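You operate a simulated robot arm through the tools that you are given. There is no shell and no other tool.

You are at the controls of a simulated robot arm. One attempt, no reset.

Task
Switch the monitor on and centre the spot on the cross.
Fine: the white VIEW switch turns it on; jog SLIDE first, then LIFT, by motor till SIDE and HEIGHT show 0.00; leave the motors on; trip no limit.

The check looks at the end state, three seconds after you hand in, the way a careful person would. Anything else that was tipped, shoved, dropped, spilled or broken makes it a failure.

Robot
A 7-joint arm with a two-finger parallel gripper, fixed in place. Base frame: the origin is on the floor under the middle of its stand, x ahead of it, y to its left, z up. Lengths are in m, angles in degrees, forces in N, time in s.
It reaches about 1.372 m from its shoulder. Its first joint turns from -149.0 to 149.0 degrees. Payload 3.43 kg.
The TCP is the grasp point between the finger pads, 0.03 m short of the fingertips. In the tool frame z runs along the fingers and y along their closing line. Largest opening 0.094 m; finger width 0.028, thickness 0.01; the body of the gripper, 0.05 by 0.096 m, starts 0.055 m behind the TCP.
Orientation is that of the tool frame in the base frame, as a unit quaternion [x, y, z, w]. With the fingers straight down and closing along the base's y, the tool's x points along the base's -x, its y along +y and its z along -z.

Tools
- The arm moves only by the tool move_arm. Its arguments are lists of equal length, an entry for each row: "offset": the shift along the tool's x, y, z in units of 25 mm (1.0 is 25 mm), a list of three; "rotation": the turn, a rotation vector about the tool's x, y, z in units of 8 degrees (1.0 is 8 degrees), a list of three; "gripper": the finger opening in mm, from 0 to 94. In form: {"offset": [[x, y, z], ...], "rotation": [[rx, ry, rz], ...], "gripper": [gripper, ...]}. A call has 1 to 20 rows; each row shifts and turns the commanded pose from where the row before left it, along the tool's axes as they then stand. A call with a number of a shift or a turn outside -1 to 1 is refused whole. A row lasts 0.2 s, in which the tool goes at most 0.05 m and 8.6 degrees; a call with a longer step from one row to the next is refused whole, and so is a gripper value outside its range. A pose out of reach is approached as far as the arm can. The call stops where the force on the tool passes 90 N (or 10 N more than at its start, if that is more) or the arm is blocked; 0.2 s more then pass. Each finger travels about 0.045 m/s and halts on what it meets, pressing with about 33 N; the grip force reading is that of the motor and also rises with nothing between the fingers. The clock runs only during rows and for 0.2 s after the last one: add rows that do not move to give the fingers time. It gives the time, the measured TCP pose, the force on the tool (base axes), the opening and the grip force at its end, in the units of the frame above (readings bear some noise), with the torque about the TCP (base axes, N m) and any sound that the robot's microphone picked up.
- Cameras (640 x 400 px; columns grow to the right, rows downward): "scene" is fixed at [0.3983, 0.6504, 1.5667]; the picture's right is [-0.89, -0.45, 0.00], its down [-0.27, 0.53, -0.81] and it looks along [0.36, -0.72, -0.59] (base axes); focal length 338 px, centre (320, 200). "wrist" rides on the gripper at [0.076, 0.014, -0.102] in the tool frame; the picture's right is [-0.18, 0.98, 0.00], its down [-0.75, -0.14, -0.64] and it looks along [-0.63, -0.12, 0.77] (tool axes); focal length 243 px, centre (320, 200). There is no depth. A picture from a camera that has moved, and an enlarged one, comes with that camera's place and axes in the base frame and with its lens.
- get_image(camera): a new picture of that camera. It takes no simulated time.
- inspect(camera, box): a new picture of the part [left, top, right, bottom] of that camera's present view, enlarged. It takes no simulated time.
- close_job(): hands the job in; it is judged then, once.

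Places have to be worked out from the pictures, the camera data and where the tool is seen. Open the gripper and draw the arm clear of the work before you hand the job in, unless the task says otherwise.

The tools are called after "Request:" by a JSON object that holds its "name" and its "arguments". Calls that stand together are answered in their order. move_arm: Moves the arm, as the interface text tells. Its arguments: {"type":"object","properties":{"offset":{"type":"array","items":{"type":"array","items":{"type":"number"}}},"rotation":{"type":"array","items":{"type":"array","items":{"type":"number"}}},"gripper":{"type":"array","items":{"type":"number"}}},"required":["offset","rotation","gripper"]} The other tools are called the same way: get_image (camera) takes a picture; inspect (camera, box) takes an enlarged picture of a part of a camera's view; close_job () hands the job in.

At the start:

```text
time: 0.0
tool_pos: [0.9148, -0.3724, 1.1702]
ee_rot: [0.0, 1.0, 0.001, 0.0]
contact_force: [0.8, -0.1, 0.0]
wrist_torque: [0.01, 0.0, -0.03]
opening: 0.0939
gripper_force: 0.0
```

scene: 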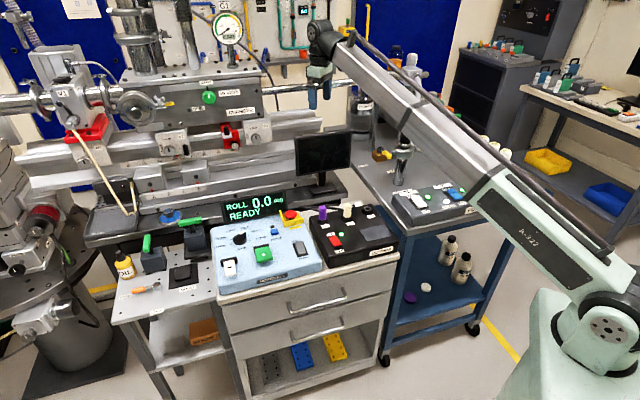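
wrist: 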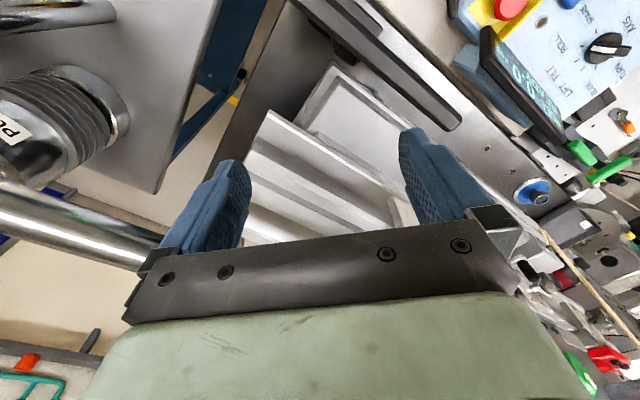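

The scene shows a light-blue console and a black one with several controls. I'll enlarge these parts to read the labels before moving.

Request:
{"name": "inspect", "arguments": {"camera": "scene", "box": [205, 180, 325, 300]}}

Request:
{"name": "inspect", "arguments": {"camera": "scene", "box": [300, 180, 420, 270]}}

Request:
{"name": "inspect", "arguments": {"camera": "scene", "box": [100, 180, 220, 300]}}

Request:
{"name": "inspect", "arguments": {"camera": "scene", "box": [380, 130, 490, 240]}}

```text
3.33 times, centred on (265, 240) of scene
camera zoom: at [0.3983, 0.6504, 1.5667], right [-0.89, -0.45, 0.0], down [-0.27, 0.53, -0.81], along [0.36, -0.72, -0.59], focal length 1128 px, centre (503, 67)
```

zoom: 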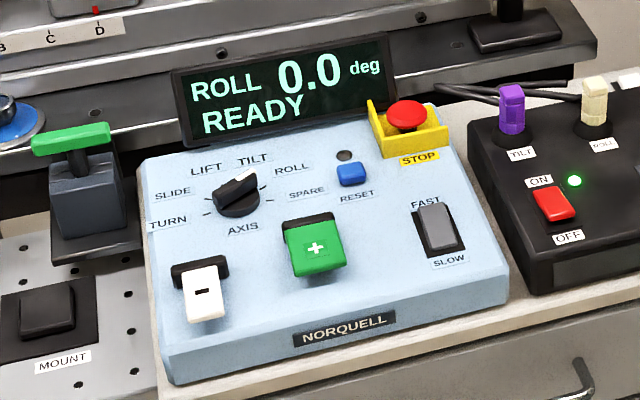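

```text
4.44 times, centred on (360, 225) of scene
camera zoom: at [0.3983, 0.6504, 1.5667], right [-0.89, -0.45, 0.0], down [-0.27, 0.53, -0.81], along [0.36, -0.72, -0.59], focal length 1504 px, centre (142, 89)
```

zoom: 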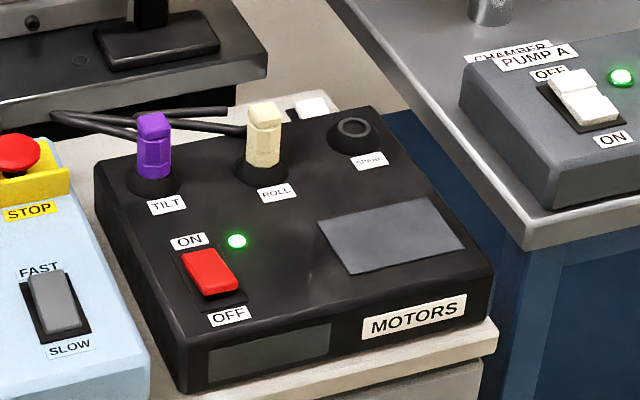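

```text
3.33 times, centred on (160, 240) of scene
camera zoom: at [0.3983, 0.6504, 1.5667], right [-0.89, -0.45, 0.0], down [-0.27, 0.53, -0.81], along [0.36, -0.72, -0.59], focal length 1128 px, centre (853, 67)
```

zoom: 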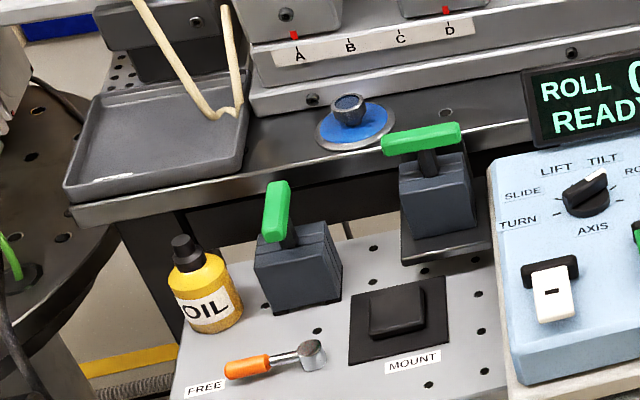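

```text
3.64 times, centred on (435, 185) of scene
camera zoom: at [0.3983, 0.6504, 1.5667], right [-0.89, -0.45, 0.0], down [-0.27, 0.53, -0.81], along [0.36, -0.72, -0.59], focal length 1230 px, centre (-98, 254)
```

zoom: 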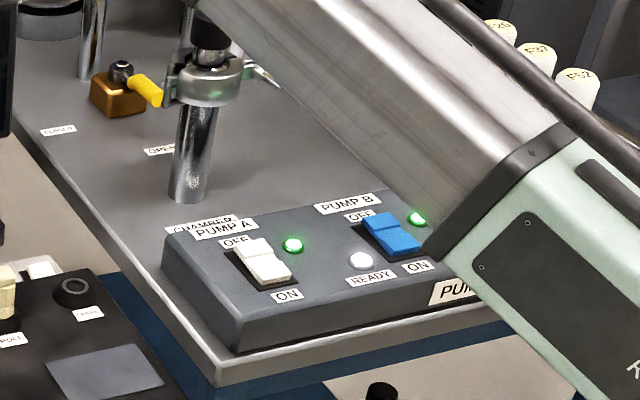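

The console has an AXIS knob, − / + jog keys, a FAST/SLOW rocker, RESET and STOP. Next I need the VIEW switch and the monitor, so I'll enlarge those areas.

Request:
{"name": "inspect", "arguments": {"camera": "scene", "box": [320, 180, 400, 230]}}

Request:
{"name": "inspect", "arguments": {"camera": "scene", "box": [280, 110, 400, 200]}}

Request:
{"name": "inspect", "arguments": {"camera": "scene", "box": [0, 0, 160, 200]}}

Request:
{"name": "inspect", "arguments": {"camera": "scene", "box": [140, 0, 320, 180]}}

Request:
{"name": "inspect", "arguments": {"camera": "scene", "box": [215, 200, 285, 260]}}

```text
8.00 times, centred on (360, 205) of scene
camera zoom: at [0.3983, 0.6504, 1.5667], right [-0.89, -0.45, 0.0], down [-0.27, 0.53, -0.81], along [0.36, -0.72, -0.59], focal length 2706 px, centre (0, 160)
```

zoom: 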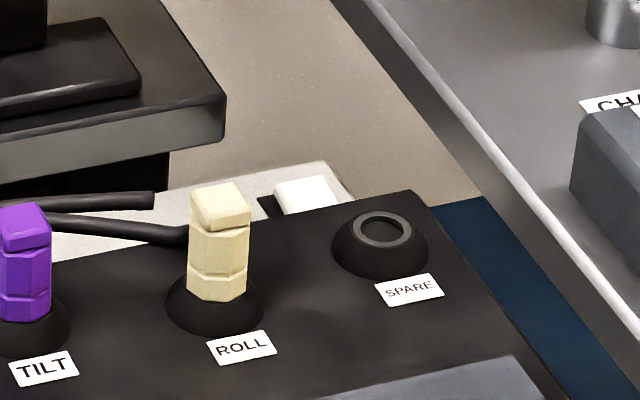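

```text
4.44 times, centred on (340, 155) of scene
camera zoom: at [0.3983, 0.6504, 1.5667], right [-0.89, -0.45, 0.0], down [-0.27, 0.53, -0.81], along [0.36, -0.72, -0.59], focal length 1504 px, centre (231, 400)
```

zoom: 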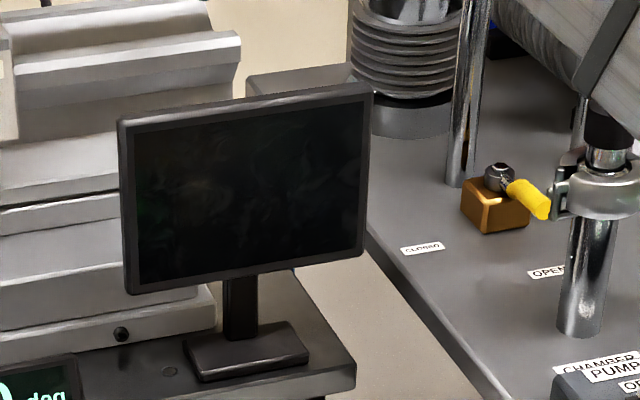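

```text
2.00 times, centred on (80, 100) of scene
camera zoom: at [0.3983, 0.6504, 1.5667], right [-0.89, -0.45, 0.0], down [-0.27, 0.53, -0.81], along [0.36, -0.72, -0.59], focal length 677 px, centre (800, 400)
```

zoom: 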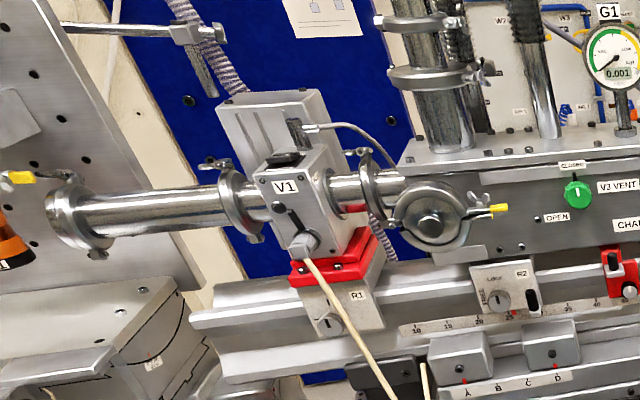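

```text
2.22 times, centred on (230, 90) of scene
camera zoom: at [0.3983, 0.6504, 1.5667], right [-0.89, -0.45, 0.0], down [-0.27, 0.53, -0.81], along [0.36, -0.72, -0.59], focal length 752 px, centre (520, 444)
```

zoom: 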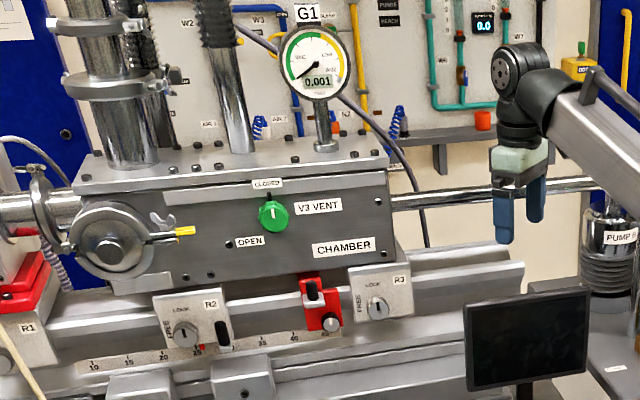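

```text
6.67 times, centred on (250, 230) of scene
camera zoom: at [0.3983, 0.6504, 1.5667], right [-0.89, -0.45, 0.0], down [-0.27, 0.53, -0.81], along [0.36, -0.72, -0.59], focal length 2255 px, centre (787, 0)
```

zoom: 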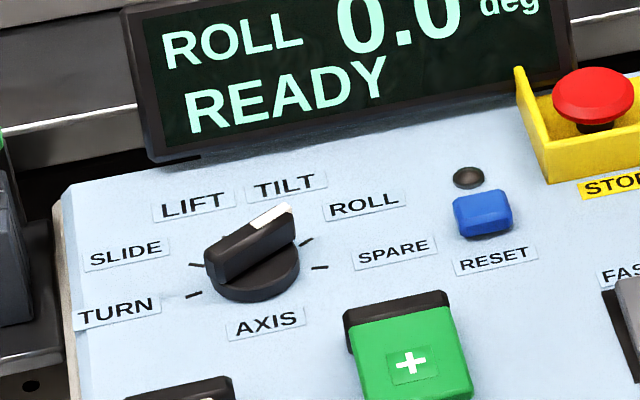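

By triangulating the two views, the AXIS knob is at about (0.975, 0.06, 0.83). I'll raise the tool 10 cm first because the monitor is just below it, then move toward +y and −x so the wrist camera looks at the consoles.

Request:
{"name": "move_arm", "arguments": {"offset": [[0, 0, -1], [0, 0, -1], [0, 0, -1], [0, 0, -1], [0, 1, 0], [0, 1, 0], [0, 1, 0], [0, 1, 0], [1, 1, 0], [1, 1, 0], [1, 1, 0], [1, 1, 0], [1, 0, 0], [1, 0, 0], [1, 0, 0], [1, 0, 0]], "rotation": [[0, 0, 0], [0, 0, 0], [0, 0, 0], [0, 0, 0], [0, 0, 0], [0, 0, 0], [0, 0, 0], [0, 0, 0], [0, 0, 0], [0, 0, 0], [0, 0, 0], [0, 0, 0], [0, 0, 0], [0, 0, 0], [0, 0, 0], [0, 0, 0]], "gripper": [94, 94, 94, 94, 94, 94, 94, 94, 94, 94, 94, 94, 94, 94, 94, 94]}}

Request:
{"name": "get_image", "arguments": {"camera": "wrist"}}

Request:
{"name": "get_image", "arguments": {"camera": "scene"}}

```text
time: 0.9
tool_pos: [0.9183, -0.3746, 1.2459]
ee_rot: [-0.001, 1.0, -0.004, 0.011]
contact_force: [13.1, -4.8, -22.4]
wrist_torque: [0.11, -0.13, 0.09]
opening: 0.094
gripper_force: 0.1
out of reach, approached as far as the arm can: row 4
stopped in row 4: the force on the tool passed its limit at 98 N (the readings are from after the stop); the commanded pose is now the measured one
```

```text
taken
camera wrist: at [0.8416, -0.359, 1.3466], right [0.18, 0.98, 0.0], down [0.74, -0.13, 0.66], along [0.65, -0.12, -0.75], focal length 243 px, centre (320, 200)
```

wrist: 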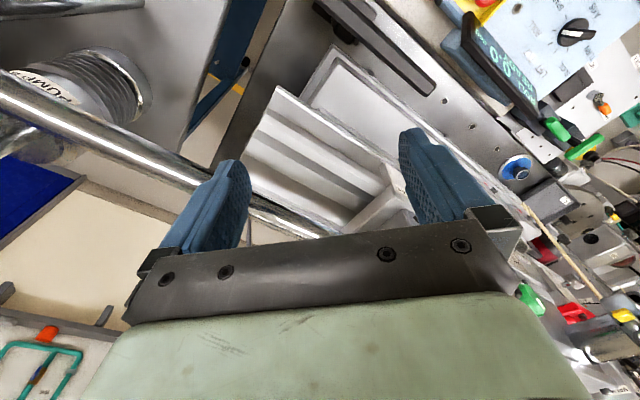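

```text
taken
```

scene: 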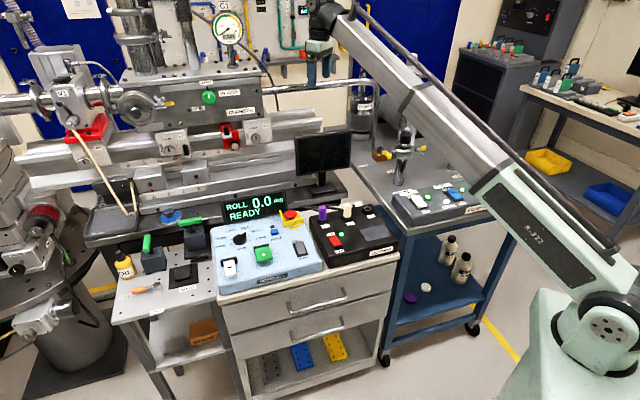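

The stop came from the arm being stretched to its limit at this height and radius, not from touching anything. The monitor's top is at about z = 1.06, and the fingertips are well above it. I'll draw in toward the base (−x) first, then go toward +y.

Request:
{"name": "move_arm", "arguments": {"offset": [[0.4, 0, 0], [0.8, 0, 0], [1, 0, 0], [1, 0, 0], [1, 0.5, 0], [1, 1, 0], [1, 1, 0], [1, 1, 0], [1, 1, 0], [1, 1, 0], [0, 1, 0], [0, 1, 0], [0, 1, 0], [0, 1, 0], [0, 1, 0], [0, 0.5, 0]], "rotation": [[0, 0, 0], [0, 0, 0], [0, 0, 0], [0, 0, 0], [0, 0, 0], [0, 0, 0], [0, 0, 0], [0, 0, 0], [0, 0, 0], [0, 0, 0], [0, 0, 0], [0, 0, 0], [0, 0, 0], [0, 0, 0], [0, 0, 0], [0, 0, 0]], "gripper": [94, 94, 94, 94, 94, 94, 94, 94, 94, 94, 94, 94, 94, 94, 94, 94]}}

Request:
{"name": "get_image", "arguments": {"camera": "wrist"}}

Request:
{"name": "get_image", "arguments": {"camera": "scene"}}

```text
time: 1.5
tool_pos: [0.8923, -0.3749, 1.246]
ee_rot: [0.002, 1.0, -0.005, 0.017]
contact_force: [11.4, -5.3, -19.7]
wrist_torque: [0.21, -0.16, 0.14]
opening: 0.0941
gripper_force: 0.2
stopped in row 3: the force on the tool passed its limit at 98 N (the readings are from after the stop); the commanded pose is now the measured one
```

```text
taken
camera wrist: at [0.8132, -0.3587, 1.3447], right [0.19, 0.98, 0.0], down [0.73, -0.14, 0.67], along [0.66, -0.13, -0.74], focal length 243 px, centre (320, 200)
```

wrist: 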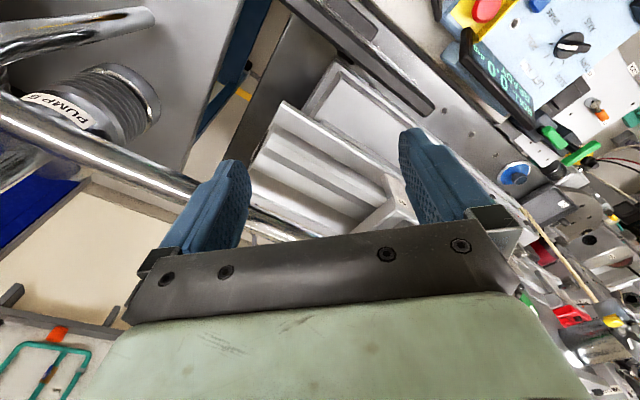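

```text
taken
```

scene: 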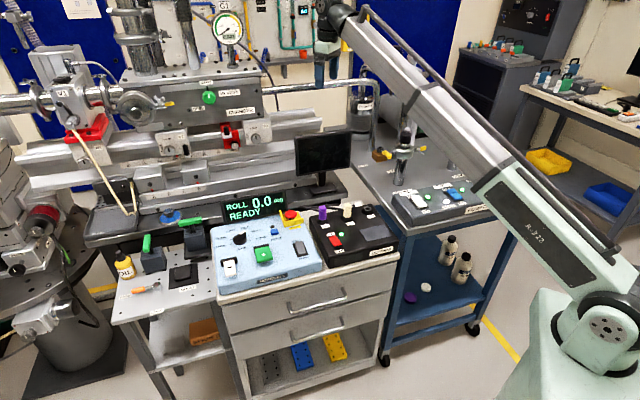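

A steady contact force of about 24 N remains (pushing +x, −z), so something is really touching. I'll look closely at the wrist and gripper area before moving again.

Request:
{"name": "inspect", "arguments": {"camera": "scene", "box": [280, 0, 400, 100]}}

Request:
{"name": "inspect", "arguments": {"camera": "wrist", "box": [100, 100, 580, 400]}}

```text
4.00 times, centred on (340, 50) of scene
camera zoom: at [0.3983, 0.6504, 1.5667], right [-0.89, -0.45, 0.0], down [-0.27, 0.53, -0.81], along [0.36, -0.72, -0.59], focal length 1353 px, centre (240, 800)
```

zoom: 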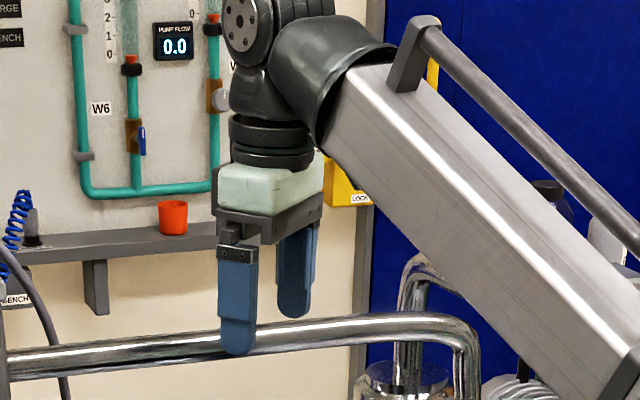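

```text
1.33 times, centred on (340, 250) of wrist
camera zoom: at [0.8132, -0.3587, 1.3447], right [0.19, 0.98, 0.0], down [0.73, -0.14, 0.67], along [0.66, -0.13, -0.74], focal length 324 px, centre (293, 133)
```

zoom: 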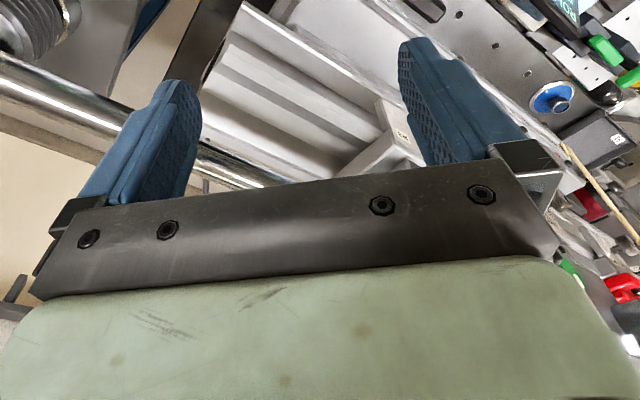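

The gripper housing is pressing against the forearm's end because the wrist is folded too sharply this high up. I'll go back down to about z = 1.17, where there was no contact, and check that the force clears.

Request:
{"name": "move_arm", "arguments": {"offset": [[0, 0, 0.5], [0, 0, 0.8], [0, 0, 0.8], [0, 0, 0.6], [0, 0, 0]], "rotation": [[0, 0, 0], [0, 0, 0], [0, 0, 0], [0, 0, 0], [0, 0, 0]], "gripper": [94, 94, 94, 94, 94]}}

```text
time: 2.7
tool_pos: [0.8915, -0.3751, 1.1763]
ee_rot: [0.003, 1.0, -0.005, 0.015]
contact_force: [0.3, 0.2, 0.3]
wrist_torque: [-0.03, 0.01, 0.03]
opening: 0.0938
gripper_force: 0.0
```

The contact is gone. Now I'll move toward +y at this height, passing 8 cm above the monitor, and close the fingers while travelling.

Request:
{"name": "move_arm", "arguments": {"offset": [[0, 0.5, 0], [0, 1, 0], [0, 1, 0], [0, 1, 0], [0, 1, 0], [0, 1, 0], [0, 1, 0], [0, 1, 0], [0, 1, 0], [0, 1, 0], [0, 1, 0], [0, 1, 0], [0, 0.5, 0], [0, 0, 0]], "rotation": [[0, 0, 0], [0, 0, 0], [0, 0, 0], [0, 0, 0], [0, 0, 0], [0, 0, 0], [0, 0, 0], [0, 0, 0], [0, 0, 0], [0, 0, 0], [0, 0, 0], [0, 0, 0], [0, 0, 0], [0, 0, 0]], "gripper": [60, 60, 60, 60, 60, 60, 60, 60, 60, 60, 60, 60, 60, 60]}}

Request:
{"name": "get_image", "arguments": {"camera": "wrist"}}

Request:
{"name": "get_image", "arguments": {"camera": "scene"}}

```text
time: 5.7
tool_pos: [0.8949, -0.0763, 1.1742]
ee_rot: [0.004, 1.0, -0.004, 0.015]
contact_force: [0.3, 0.1, 0.3]
wrist_torque: [0.01, 0.0, -0.02]
opening: 0.06
gripper_force: 0.1
```

```text
taken
camera wrist: at [0.8173, -0.0588, 1.2748], right [0.19, 0.98, 0.0], down [0.73, -0.14, 0.67], along [0.65, -0.13, -0.75], focal length 243 px, centre (320, 200)
```

wrist: 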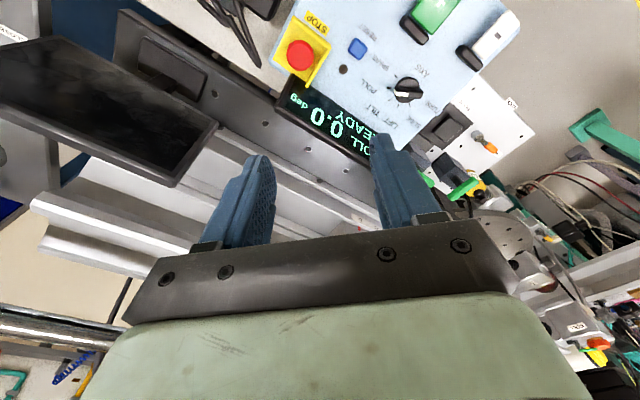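

```text
taken
```

scene: 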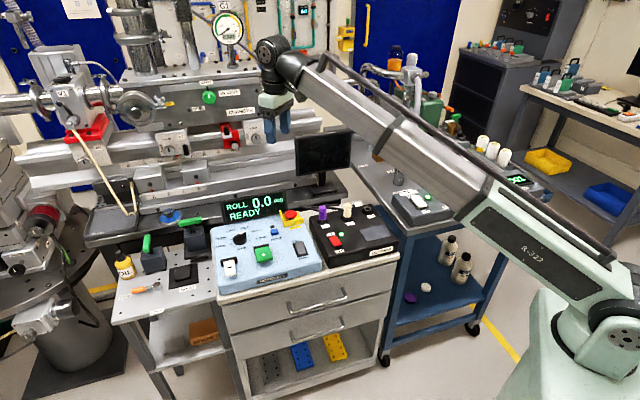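

Clear so far. The console shows well in the wrist view; I'll draw back toward the base by 20 cm to bring both consoles and the VIEW switch into sight.

Request:
{"name": "move_arm", "arguments": {"offset": [[0.5, 0, 0], [1, 0, 0], [1, 0, 0], [1, 0, 0], [1, 0, 0], [1, 0, 0], [1, 0, 0], [1, 0, 0], [0.5, 0, 0], [0, 0, 0]], "rotation": [[0, 0, 0], [0, 0, 0], [0, 0, 0], [0, 0, 0], [0, 0, 0], [0, 0, 0], [0, 0, 0], [0, 0, 0], [0, 0, 0], [0, 0, 0]], "gripper": [40, 40, 40, 40, 40, 40, 40, 40, 40, 40]}}

Request:
{"name": "get_image", "arguments": {"camera": "wrist"}}

Request:
{"name": "get_image", "arguments": {"camera": "scene"}}

```text
time: 7.1
tool_pos: [0.7654, -0.0745, 1.1686]
ee_rot: [0.006, 1.0, -0.007, 0.028]
contact_force: [10.3, -2.1, -17.0]
wrist_torque: [-0.02, -0.02, -0.04]
opening: 0.0399
gripper_force: 0.1
out of reach, approached as far as the arm can: row 6, 7
stopped in row 7: the force on the tool passed its limit at 91 N (the readings are from after the stop); the commanded pose is now the measured one
```

```text
taken
camera wrist: at [0.6852, -0.0582, 1.2667], right [0.2, 0.98, 0.0], down [0.71, -0.14, 0.68], along [0.67, -0.14, -0.73], focal length 243 px, centre (320, 200)
```

wrist: 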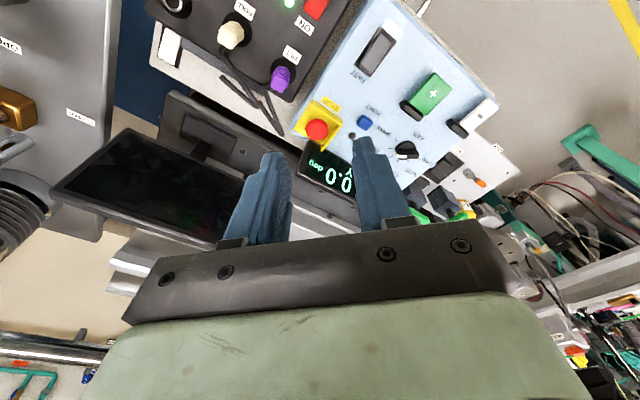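

```text
taken
```

scene: 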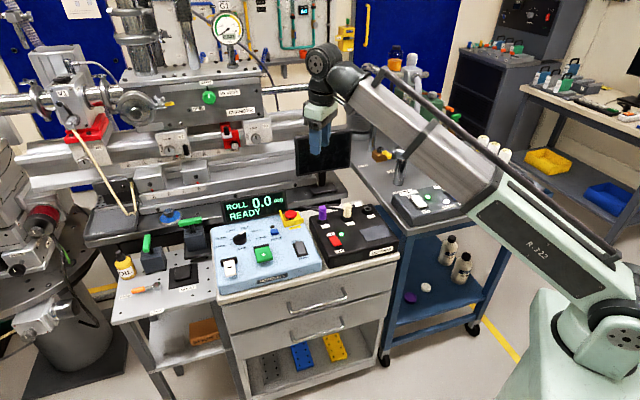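

Again it's the wrist fold limit at this height. Before moving I'll read what the wrist camera now shows: a white switch beyond the MOTORS box, at about (170, 45).

Request:
{"name": "inspect", "arguments": {"camera": "wrist", "box": [130, 0, 330, 130]}}

Request:
{"name": "move_arm", "arguments": {"offset": [[0, 0, 0.4], [0, 0, 0.8], [0, 0, 0.8], [0, 0, 0.4], [0, 0, 0]], "rotation": [[0, 0, 0], [0, 0, 0], [0, 0, 0], [0, 0, 0], [0, 0, 0]], "gripper": [40, 40, 40, 40, 40]}}

```text
3.08 times, centred on (230, 65) of wrist
camera zoom: at [0.6852, -0.0582, 1.2667], right [0.2, 0.98, 0.0], down [0.71, -0.14, 0.68], along [0.67, -0.14, -0.73], focal length 746 px, centre (597, 615)
```

zoom: 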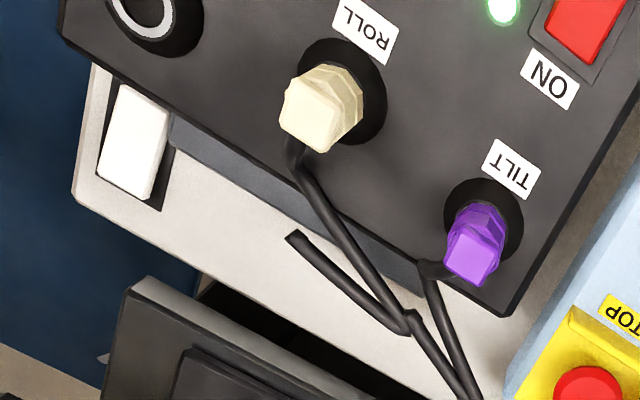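

```text
time: 8.3
tool_pos: [0.7681, -0.0761, 1.1092]
ee_rot: [0.006, 1.0, -0.005, 0.026]
contact_force: [-1.1, -0.3, 0.7]
wrist_torque: [-0.03, 0.01, 0.04]
opening: 0.0398
gripper_force: 0.1
```

The white rocker behind the MOTORS box triangulates to about (0.72, −0.31, 0.815). The contact has cleared, so I'll move to about (0.70, −0.18, 1.08) to look at it from closer.

Request:
{"name": "move_arm", "arguments": {"offset": [[0, -0.6, 0.4], [0.3, -1, 0.4], [0.6, -1, 0.4], [0.8, -1, 0], [0.8, -0.6, 0], [0.2, 0, 0], [0, 0, 0]], "rotation": [[0, 0, 0], [0, 0, 0], [0, 0, 0], [0, 0, 0], [0, 0, 0], [0, 0, 0], [0, 0, 0]], "gripper": [20, 20, 20, 20, 20, 20, 20]}}

Request:
{"name": "get_image", "arguments": {"camera": "wrist"}}

```text
time: 9.9
tool_pos: [0.6999, -0.1797, 1.0776]
ee_rot: [0.006, 1.0, -0.005, 0.026]
contact_force: [1.0, 0.2, 0.1]
wrist_torque: [-0.01, 0.0, -0.02]
opening: 0.0198
gripper_force: 0.0
```

```text
taken
camera wrist: at [0.6204, -0.1631, 1.1745], right [0.2, 0.98, 0.0], down [0.72, -0.14, 0.68], along [0.67, -0.13, -0.73], focal length 243 px, centre (320, 200)
```

wrist: 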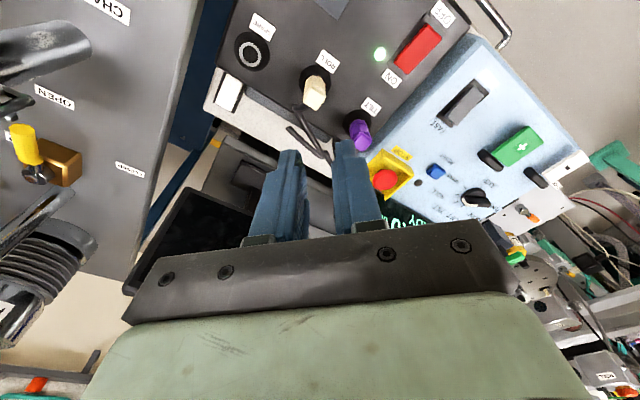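

I can see the full layout now. I'll enlarge the white switch and the console controls.

Request:
{"name": "inspect", "arguments": {"camera": "wrist", "box": [190, 50, 270, 120]}}

Request:
{"name": "inspect", "arguments": {"camera": "wrist", "box": [360, 60, 600, 230]}}

Request:
{"name": "inspect", "arguments": {"camera": "wrist", "box": [220, 0, 460, 150]}}

```text
5.71 times, centred on (230, 85) of wrist
camera zoom: at [0.6204, -0.1631, 1.1745], right [0.2, 0.98, 0.0], down [0.72, -0.14, 0.68], along [0.67, -0.13, -0.73], focal length 1386 px, centre (834, 857)
```

zoom: 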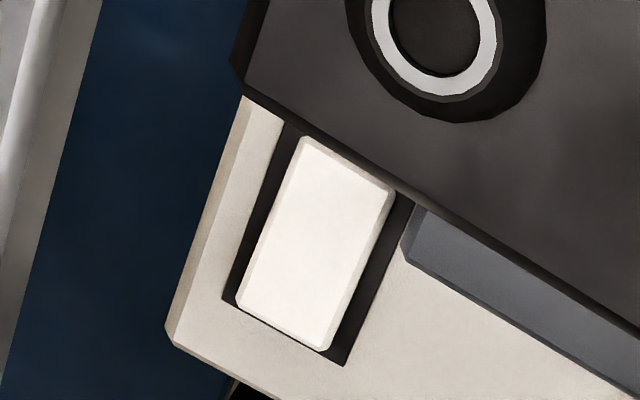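

```text
2.35 times, centred on (480, 145) of wrist
camera zoom: at [0.6204, -0.1631, 1.1745], right [0.2, 0.98, 0.0], down [0.72, -0.14, 0.68], along [0.67, -0.13, -0.73], focal length 571 px, centre (-56, 329)
```

zoom: 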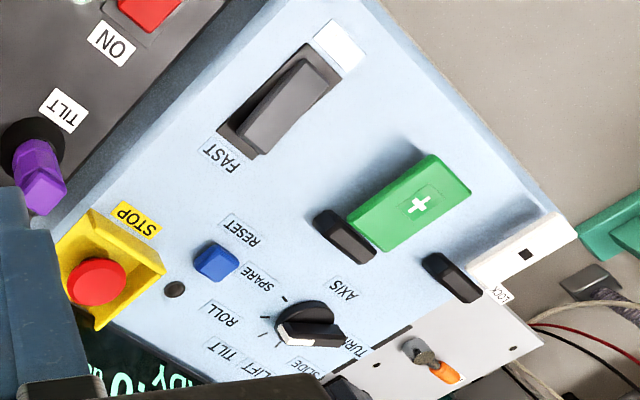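

```text
2.67 times, centred on (340, 75) of wrist
camera zoom: at [0.6204, -0.1631, 1.1745], right [0.2, 0.98, 0.0], down [0.72, -0.14, 0.68], along [0.67, -0.13, -0.73], focal length 647 px, centre (267, 533)
```

zoom: 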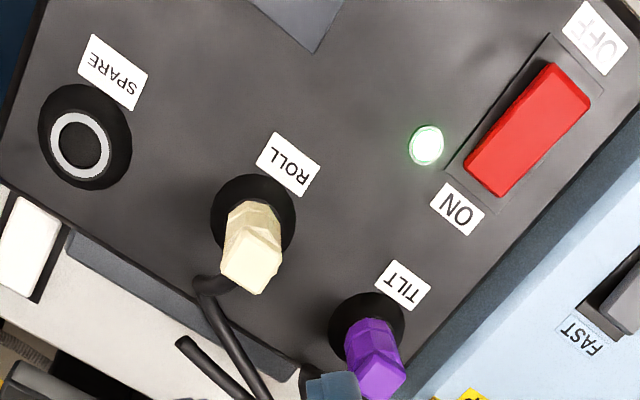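

I need the states of the rockers (VIEW, FAST/SLOW, MOTORS) from the other side, so I'll enlarge them in the scene camera. I also want the pump and lock items for context.

Request:
{"name": "inspect", "arguments": {"camera": "scene", "box": [280, 230, 320, 265]}}

Request:
{"name": "inspect", "arguments": {"camera": "scene", "box": [320, 225, 352, 253]}}

Request:
{"name": "inspect", "arguments": {"camera": "scene", "box": [342, 195, 374, 215]}}

Request:
{"name": "inspect", "arguments": {"camera": "scene", "box": [212, 240, 282, 290]}}

Request:
{"name": "inspect", "arguments": {"camera": "scene", "box": [212, 215, 262, 250]}}

```text
11.43 times, centred on (300, 248) of scene
camera zoom: at [0.3983, 0.6504, 1.5667], right [-0.89, -0.45, 0.0], down [-0.27, 0.53, -0.81], along [0.36, -0.72, -0.59], focal length 3866 px, centre (549, -343)
```

zoom: 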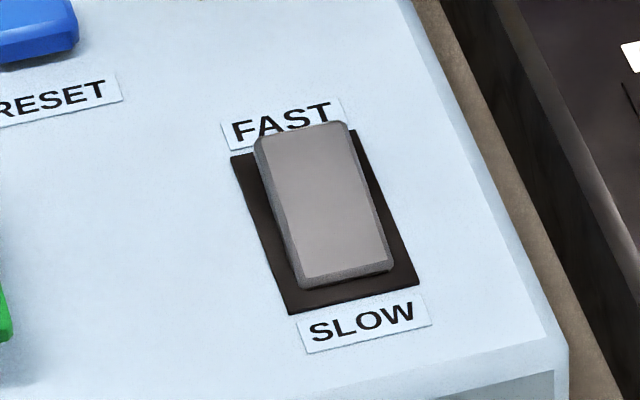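

```text
14.29 times, centred on (336, 239) of scene
camera zoom: at [0.3983, 0.6504, 1.5667], right [-0.89, -0.45, 0.0], down [-0.27, 0.53, -0.81], along [0.36, -0.72, -0.59], focal length 4833 px, centre (91, -357)
```

zoom: 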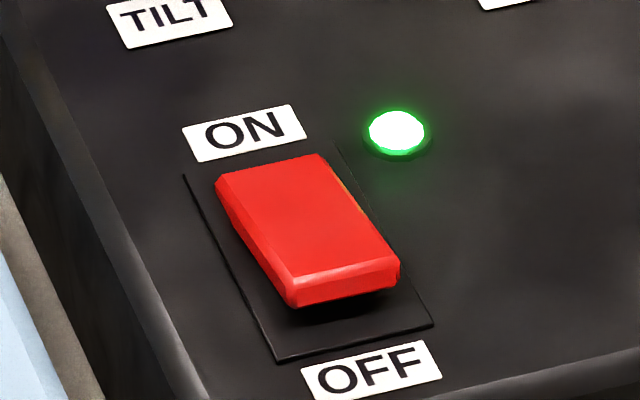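

```text
16.00 times, centred on (358, 205) of scene
camera zoom: at [0.3983, 0.6504, 1.5667], right [-0.89, -0.45, 0.0], down [-0.27, 0.53, -0.81], along [0.36, -0.72, -0.59], focal length 5413 px, centre (-288, 120)
```

zoom: 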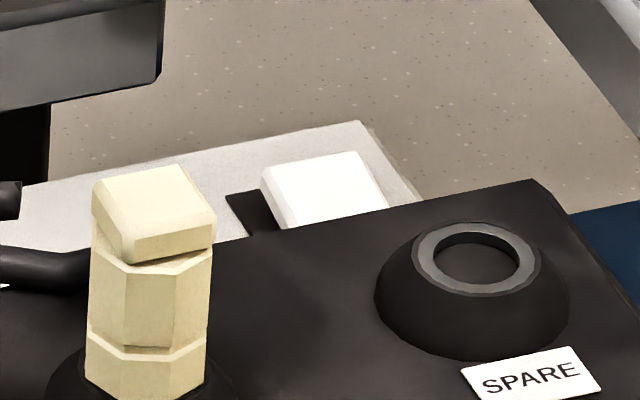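

```text
8.00 times, centred on (247, 265) of scene
camera zoom: at [0.3983, 0.6504, 1.5667], right [-0.89, -0.45, 0.0], down [-0.27, 0.53, -0.81], along [0.36, -0.72, -0.59], focal length 2706 px, centre (904, -320)
```

zoom: 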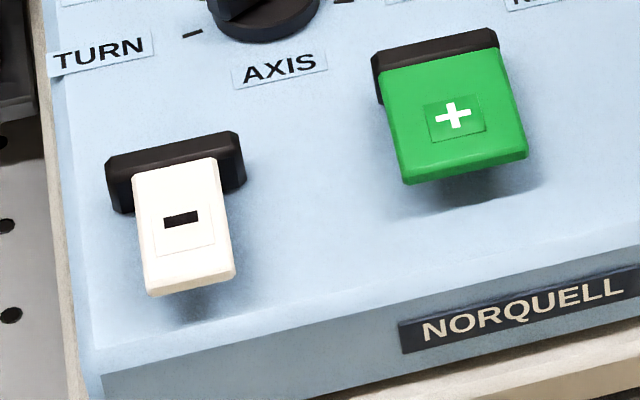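

```text
11.43 times, centred on (237, 232) of scene
camera zoom: at [0.3983, 0.6504, 1.5667], right [-0.89, -0.45, 0.0], down [-0.27, 0.53, -0.81], along [0.36, -0.72, -0.59], focal length 3866 px, centre (1269, -171)
```

zoom: 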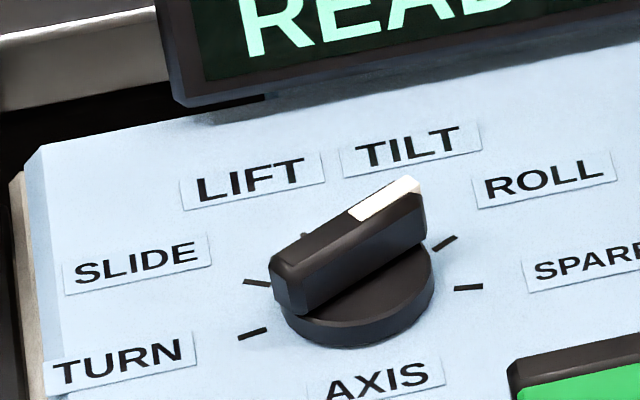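

Readings so far:
- **MOTORS:** the rocker is at ON, with its lamp lit.
- **Speed:** SLOW is pressed.
- **AXIS knob:** it points at ROLL.
- **Layout:** the console is turned about 45° to the base, with the operator side toward (−0.7, 0.7).

I'll yaw the tool 45° to line up with it and take out the 3° tilt.

Request:
{"name": "move_arm", "arguments": {"offset": [[0, 0, 0], [0, 0, 0], [0, 0, 0], [0, 0, 0], [0, 0, 0], [0, 0, 0], [0, 0, 0], [0, 0, 0]], "rotation": [[-0.07, 0.37, 0], [0, 0, 0.93], [0, 0, 0.93], [0, 0, 0.93], [0, 0, 0.93], [0, 0, 0.93], [0, 0, 0.93], [0, 0, 0]], "gripper": [0, 0, 0, 0, 0, 0, 0, 0]}}

Request:
{"name": "get_image", "arguments": {"camera": "wrist"}}

Request:
{"name": "get_image", "arguments": {"camera": "scene"}}

```text
time: 11.7
tool_pos: [0.7007, -0.1796, 1.0765]
ee_rot: [0.386, 0.922, -0.001, 0.001]
contact_force: [-0.6, -1.4, -0.2]
wrist_torque: [0.01, -0.01, -0.02]
opening: 0.0
gripper_force: 32.6
```

```text
taken
camera wrist: at [0.6587, -0.1152, 1.1786], right [0.83, 0.56, 0.0], down [0.43, -0.64, 0.64], along [0.36, -0.53, -0.77], focal length 243 px, centre (320, 200)
```

wrist: 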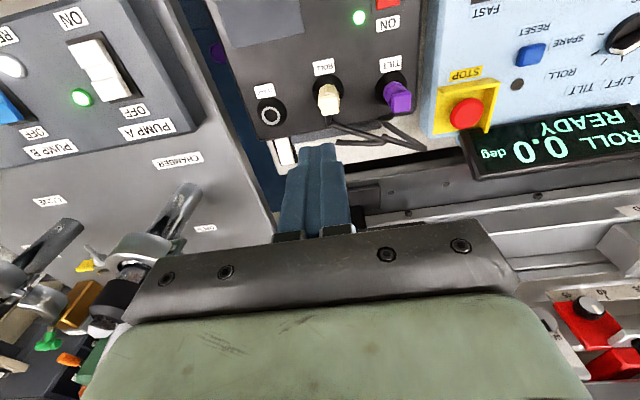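

```text
taken
```

scene: 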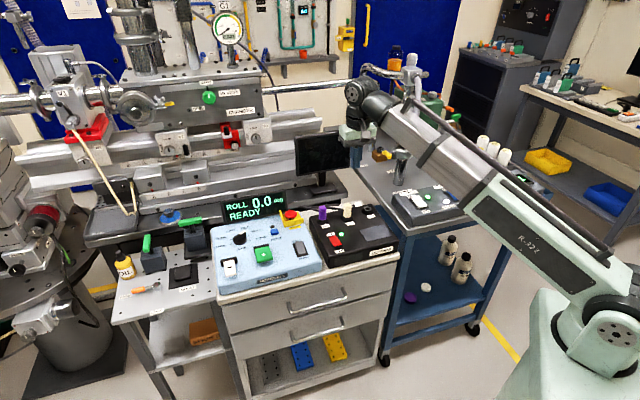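

The tool is aligned with the bench now. I'll look at the white rocker and the pump box from here.

Request:
{"name": "inspect", "arguments": {"camera": "wrist", "box": [250, 110, 330, 170]}}

Request:
{"name": "inspect", "arguments": {"camera": "wrist", "box": [400, 0, 640, 180]}}

Request:
{"name": "inspect", "arguments": {"camera": "wrist", "box": [0, 0, 240, 170]}}

```text
6.67 times, centred on (290, 140) of wrist
camera zoom: at [0.6587, -0.1152, 1.1786], right [0.83, 0.56, 0.0], down [0.43, -0.64, 0.64], along [0.36, -0.53, -0.77], focal length 1618 px, centre (520, 600)
```

zoom: 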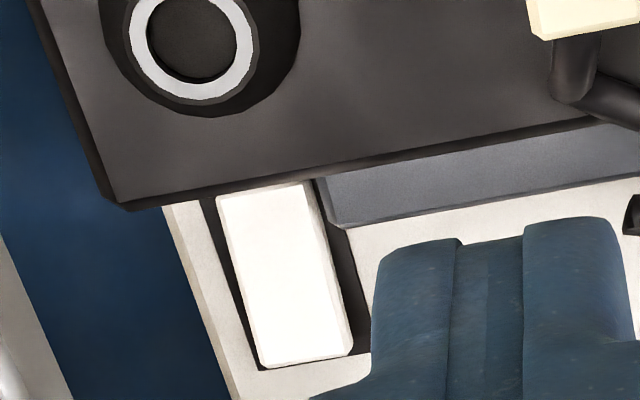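

```text
2.22 times, centred on (520, 90) of wrist
camera zoom: at [0.6587, -0.1152, 1.1786], right [0.83, 0.56, 0.0], down [0.43, -0.64, 0.64], along [0.36, -0.53, -0.77], focal length 539 px, centre (-124, 444)
```

zoom: 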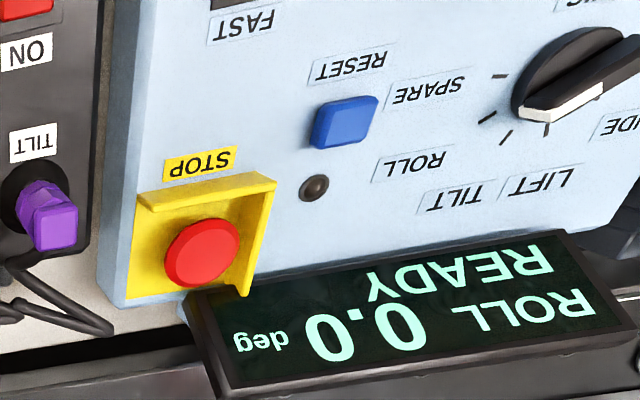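

```text
2.35 times, centred on (120, 85) of wrist
camera zoom: at [0.6587, -0.1152, 1.1786], right [0.83, 0.56, 0.0], down [0.43, -0.64, 0.64], along [0.36, -0.53, -0.77], focal length 571 px, centre (791, 471)
```

zoom: 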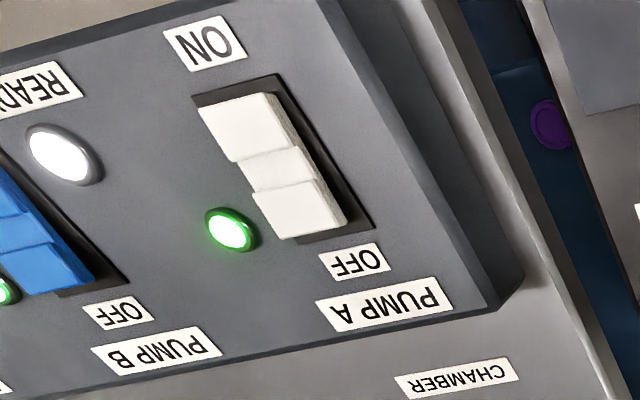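

The geometry works out like this:
- **Rocker state:** its far end (monitor side) is raised, so it is off now. That end is at about (0.744, −0.346, 0.79).
- **Clearance:** the monitor's front plane is about 8 cm beyond it.

I'll move over the far end, then come down to TCP z ≈ 0.92 and check.

Request:
{"name": "move_arm", "arguments": {"offset": [[-0.5, -0.3, 0.3], [-0.9, -0.55, 0.6], [-0.9, -0.55, 0.6], [-0.9, -0.55, 0.6], [-0.9, -0.55, 0.6], [-0.9, -0.55, 0.6], [-0.6, -0.39, 0.6], [0, 0, 0.8], [0, 0, 0.8], [0, 0, 0.5], [0, 0, 0]], "rotation": [[0, 0, 0], [0, 0, 0], [0, 0, 0], [0, 0, 0], [0, 0, 0], [0, 0, 0], [0, 0, 0], [0, 0, 0], [0, 0, 0], [0, 0, 0], [0, 0, 0]], "gripper": [0, 0, 0, 0, 0, 0, 0, 0, 0, 0, 0]}}

Request:
{"name": "get_image", "arguments": {"camera": "wrist"}}

Request:
{"name": "get_image", "arguments": {"camera": "scene"}}

```text
time: 14.1
tool_pos: [0.7385, -0.3403, 0.9258]
ee_rot: [0.386, 0.923, 0.001, 0.002]
contact_force: [0.3, 0.2, 0.2]
wrist_torque: [-0.01, -0.01, 0.01]
opening: 0.0
gripper_force: 33.2
```

```text
taken
camera wrist: at [0.6958, -0.2758, 1.0287], right [0.83, 0.56, 0.0], down [0.43, -0.63, 0.64], along [0.36, -0.53, -0.77], focal length 243 px, centre (320, 200)
```

wrist: 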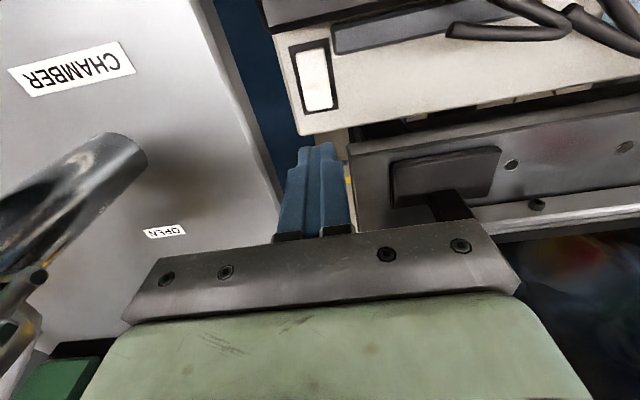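

```text
taken
```

scene: 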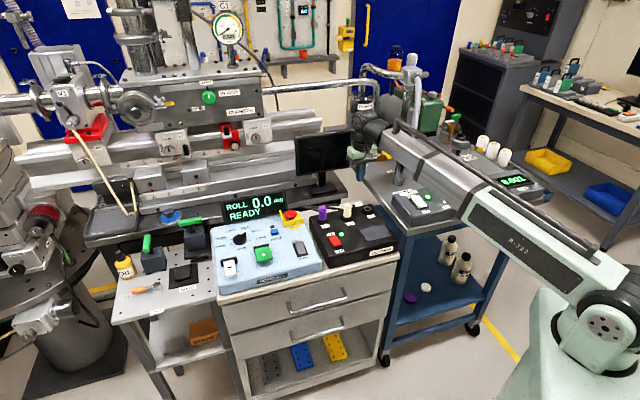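

The rocker is fully visible now and my estimate of its far end, (0.741, −0.346), agrees. I'll take one enlarged look before pressing.

Request:
{"name": "inspect", "arguments": {"camera": "wrist", "box": [270, 20, 390, 160]}}

Request:
{"name": "inspect", "arguments": {"camera": "scene", "box": [320, 110, 400, 220]}}

```text
2.86 times, centred on (330, 90) of wrist
camera zoom: at [0.6958, -0.2758, 1.0287], right [0.83, 0.56, 0.0], down [0.43, -0.63, 0.64], along [0.36, -0.53, -0.77], focal length 693 px, centre (291, 514)
```

zoom: 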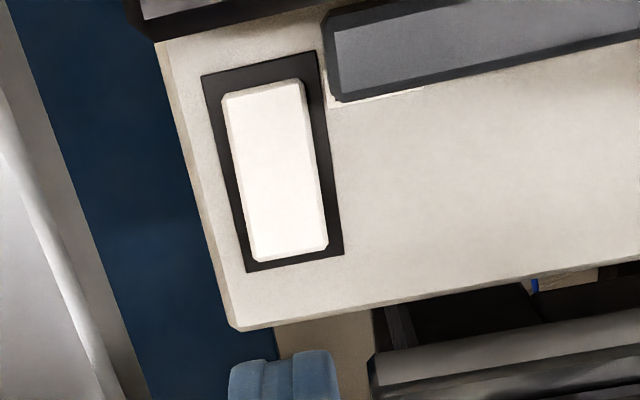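

```text
3.64 times, centred on (360, 165) of scene
camera zoom: at [0.3983, 0.6504, 1.5667], right [-0.89, -0.45, 0.0], down [-0.27, 0.53, -0.81], along [0.36, -0.72, -0.59], focal length 1230 px, centre (174, 327)
```

zoom: 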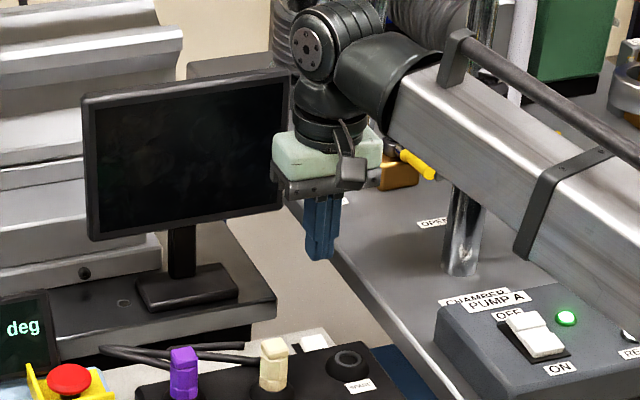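

A sliver of a white label shows beneath the grey slab beside the rocker, which fits VIEW. The fingers line up with the rocker's far end, so I'll come down to about 2.5 cm above it, then descend in small steps.

Request:
{"name": "move_arm", "arguments": {"offset": [[0, 0, 0.5], [0, 0, 0.8], [0, 0, 0.8], [0, 0, 0.8], [0, 0, 0.3], [0, 0, 0]], "rotation": [[0, 0, 0], [0, 0, 0], [0, 0, 0], [0, 0, 0], [0, 0, 0], [0, 0, 0]], "gripper": [0, 0, 0, 0, 0, 0]}}

Request:
{"name": "get_image", "arguments": {"camera": "wrist"}}

Request:
{"name": "inspect", "arguments": {"camera": "scene", "box": [320, 120, 400, 220]}}

```text
time: 15.5
tool_pos: [0.7383, -0.3407, 0.8468]
ee_rot: [0.386, 0.923, 0.0, 0.001]
contact_force: [0.1, 0.4, 0.0]
wrist_torque: [-0.03, 0.03, 0.0]
opening: 0.0
gripper_force: 32.7
```

```text
taken
camera wrist: at [0.6963, -0.2761, 0.9484], right [0.83, 0.56, 0.0], down [0.43, -0.63, 0.64], along [0.36, -0.53, -0.77], focal length 243 px, centre (320, 200)
```

wrist: 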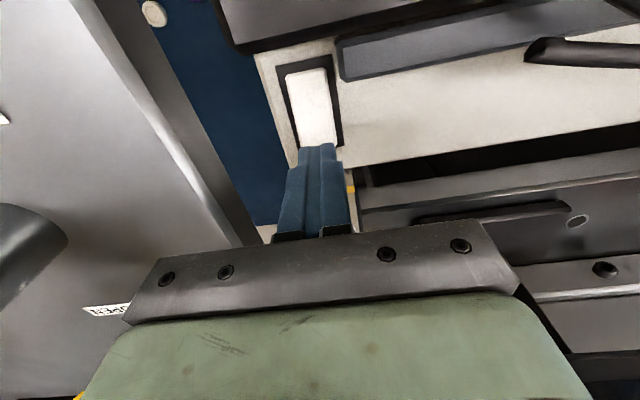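

```text
4.00 times, centred on (360, 170) of scene
camera zoom: at [0.3983, 0.6504, 1.5667], right [-0.89, -0.45, 0.0], down [-0.27, 0.53, -0.81], along [0.36, -0.72, -0.59], focal length 1353 px, centre (160, 320)
```

zoom: 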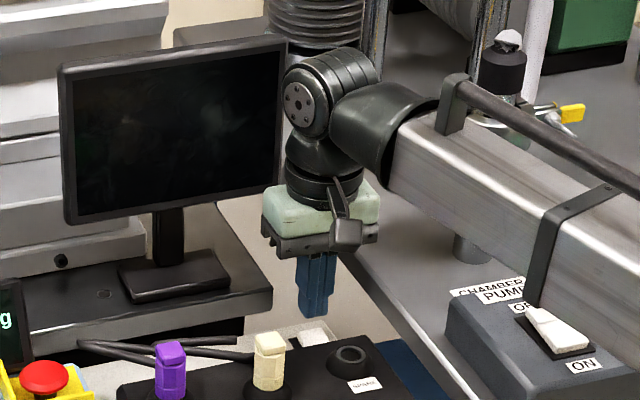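

The tip is straight above the rocker's far end, about 2.5 cm up and clear of the monitor. I'm descending slowly now while watching the force.

Request:
{"name": "move_arm", "arguments": {"offset": [[0, 0, 0.15], [0, 0, 0.15], [0, 0, 0.15], [0, 0, 0.15], [0, 0, 0.15], [0, 0, 0.15], [0, 0, 0]], "rotation": [[0, 0, 0], [0, 0, 0], [0, 0, 0], [0, 0, 0], [0, 0, 0], [0, 0, 0], [0, 0, 0]], "gripper": [0, 0, 0, 0, 0, 0, 0]}}

Request:
{"name": "get_image", "arguments": {"camera": "wrist"}}

```text
time: 17.1
tool_pos: [0.7373, -0.3404, 0.824]
ee_rot: [0.386, 0.923, 0.0, 0.001]
contact_force: [1.7, -1.4, 1.7]
wrist_torque: [-0.06, -0.02, -0.01]
opening: 0.0002
gripper_force: 32.7
```

```text
taken
camera wrist: at [0.6958, -0.2758, 0.9259], right [0.83, 0.56, 0.0], down [0.43, -0.63, 0.64], along [0.36, -0.53, -0.77], focal length 243 px, centre (320, 200)
```

wrist: 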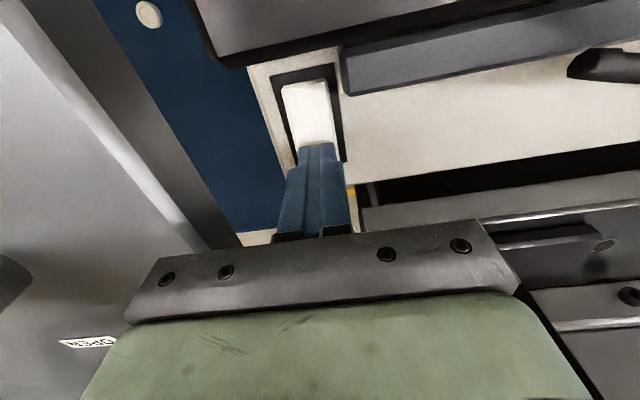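

Light contact has begun (about 2 to 3 N) with the tip at z ≈ 0.794. I'll press on in 2 mm steps.

Request:
{"name": "move_arm", "arguments": {"offset": [[0, 0, 0.08], [0, 0, 0.08], [0, 0, 0.08], [0, 0, 0]], "rotation": [[0, 0, 0], [0, 0, 0], [0, 0, 0], [0, 0, 0]], "gripper": [0, 0, 0, 0]}}

Request:
{"name": "inspect", "arguments": {"camera": "scene", "box": [280, 120, 400, 220]}}

Request:
{"name": "inspect", "arguments": {"camera": "wrist", "box": [250, 50, 370, 170]}}

```text
time: 18.1
tool_pos: [0.7382, -0.3406, 0.819]
ee_rot: [0.385, 0.923, 0.0, 0.002]
contact_force: [4.2, -5.0, 30.7]
wrist_torque: [0.15, 0.18, 0.02]
opening: 0.0
gripper_force: 33.1
```

```text
4.00 times, centred on (340, 170) of scene
camera zoom: at [0.3983, 0.6504, 1.5667], right [-0.89, -0.45, 0.0], down [-0.27, 0.53, -0.81], along [0.36, -0.72, -0.59], focal length 1353 px, centre (240, 320)
```

zoom: 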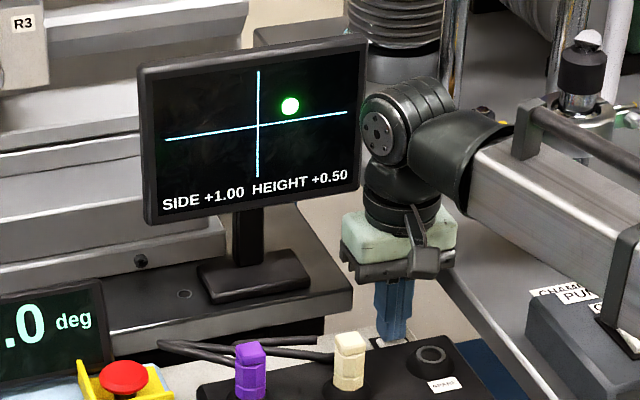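

```text
3.33 times, centred on (310, 110) of wrist
camera zoom: at [0.696, -0.2758, 0.9213], right [0.83, 0.56, 0.0], down [0.43, -0.63, 0.65], along [0.36, -0.53, -0.76], focal length 809 px, centre (353, 500)
```

zoom: 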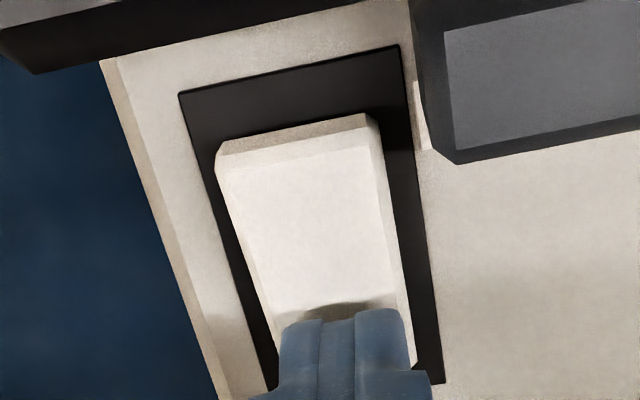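

The monitor is on and reads SIDE +1.00, HEIGHT +0.50, with the spot up and to the right of the cross. I'll lift straight up off the switch and check that it stays on.

Request:
{"name": "move_arm", "arguments": {"offset": [[0, 0, -0.3], [0, 0, -0.8], [0, 0, -1], [0, 0, -1], [0, 0, -1], [0, 0, -1], [0, 0, -1], [0, 0, -0.6], [0, 0, 0]], "rotation": [[0, 0, 0], [0, 0, 0], [0, 0, 0], [0, 0, 0], [0, 0, 0], [0, 0, 0], [0, 0, 0], [0, 0, 0], [0, 0, 0]], "gripper": [0, 0, 0, 0, 0, 0, 0, 0, 0]}}

Request:
{"name": "inspect", "arguments": {"camera": "scene", "box": [200, 110, 400, 260]}}

```text
time: 20.1
tool_pos: [0.7378, -0.3403, 0.9857]
ee_rot: [0.385, 0.923, 0.001, 0.001]
contact_force: [0.6, -0.7, -0.4]
wrist_torque: [0.01, 0.01, 0.01]
opening: 0.0001
gripper_force: 33.1
```

```text
2.67 times, centred on (300, 185) of scene
camera zoom: at [0.3983, 0.6504, 1.5667], right [-0.89, -0.45, 0.0], down [-0.27, 0.53, -0.81], along [0.36, -0.72, -0.59], focal length 902 px, centre (373, 240)
```

zoom: 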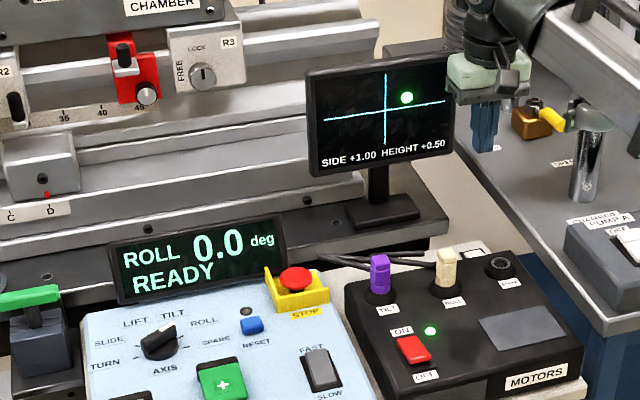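

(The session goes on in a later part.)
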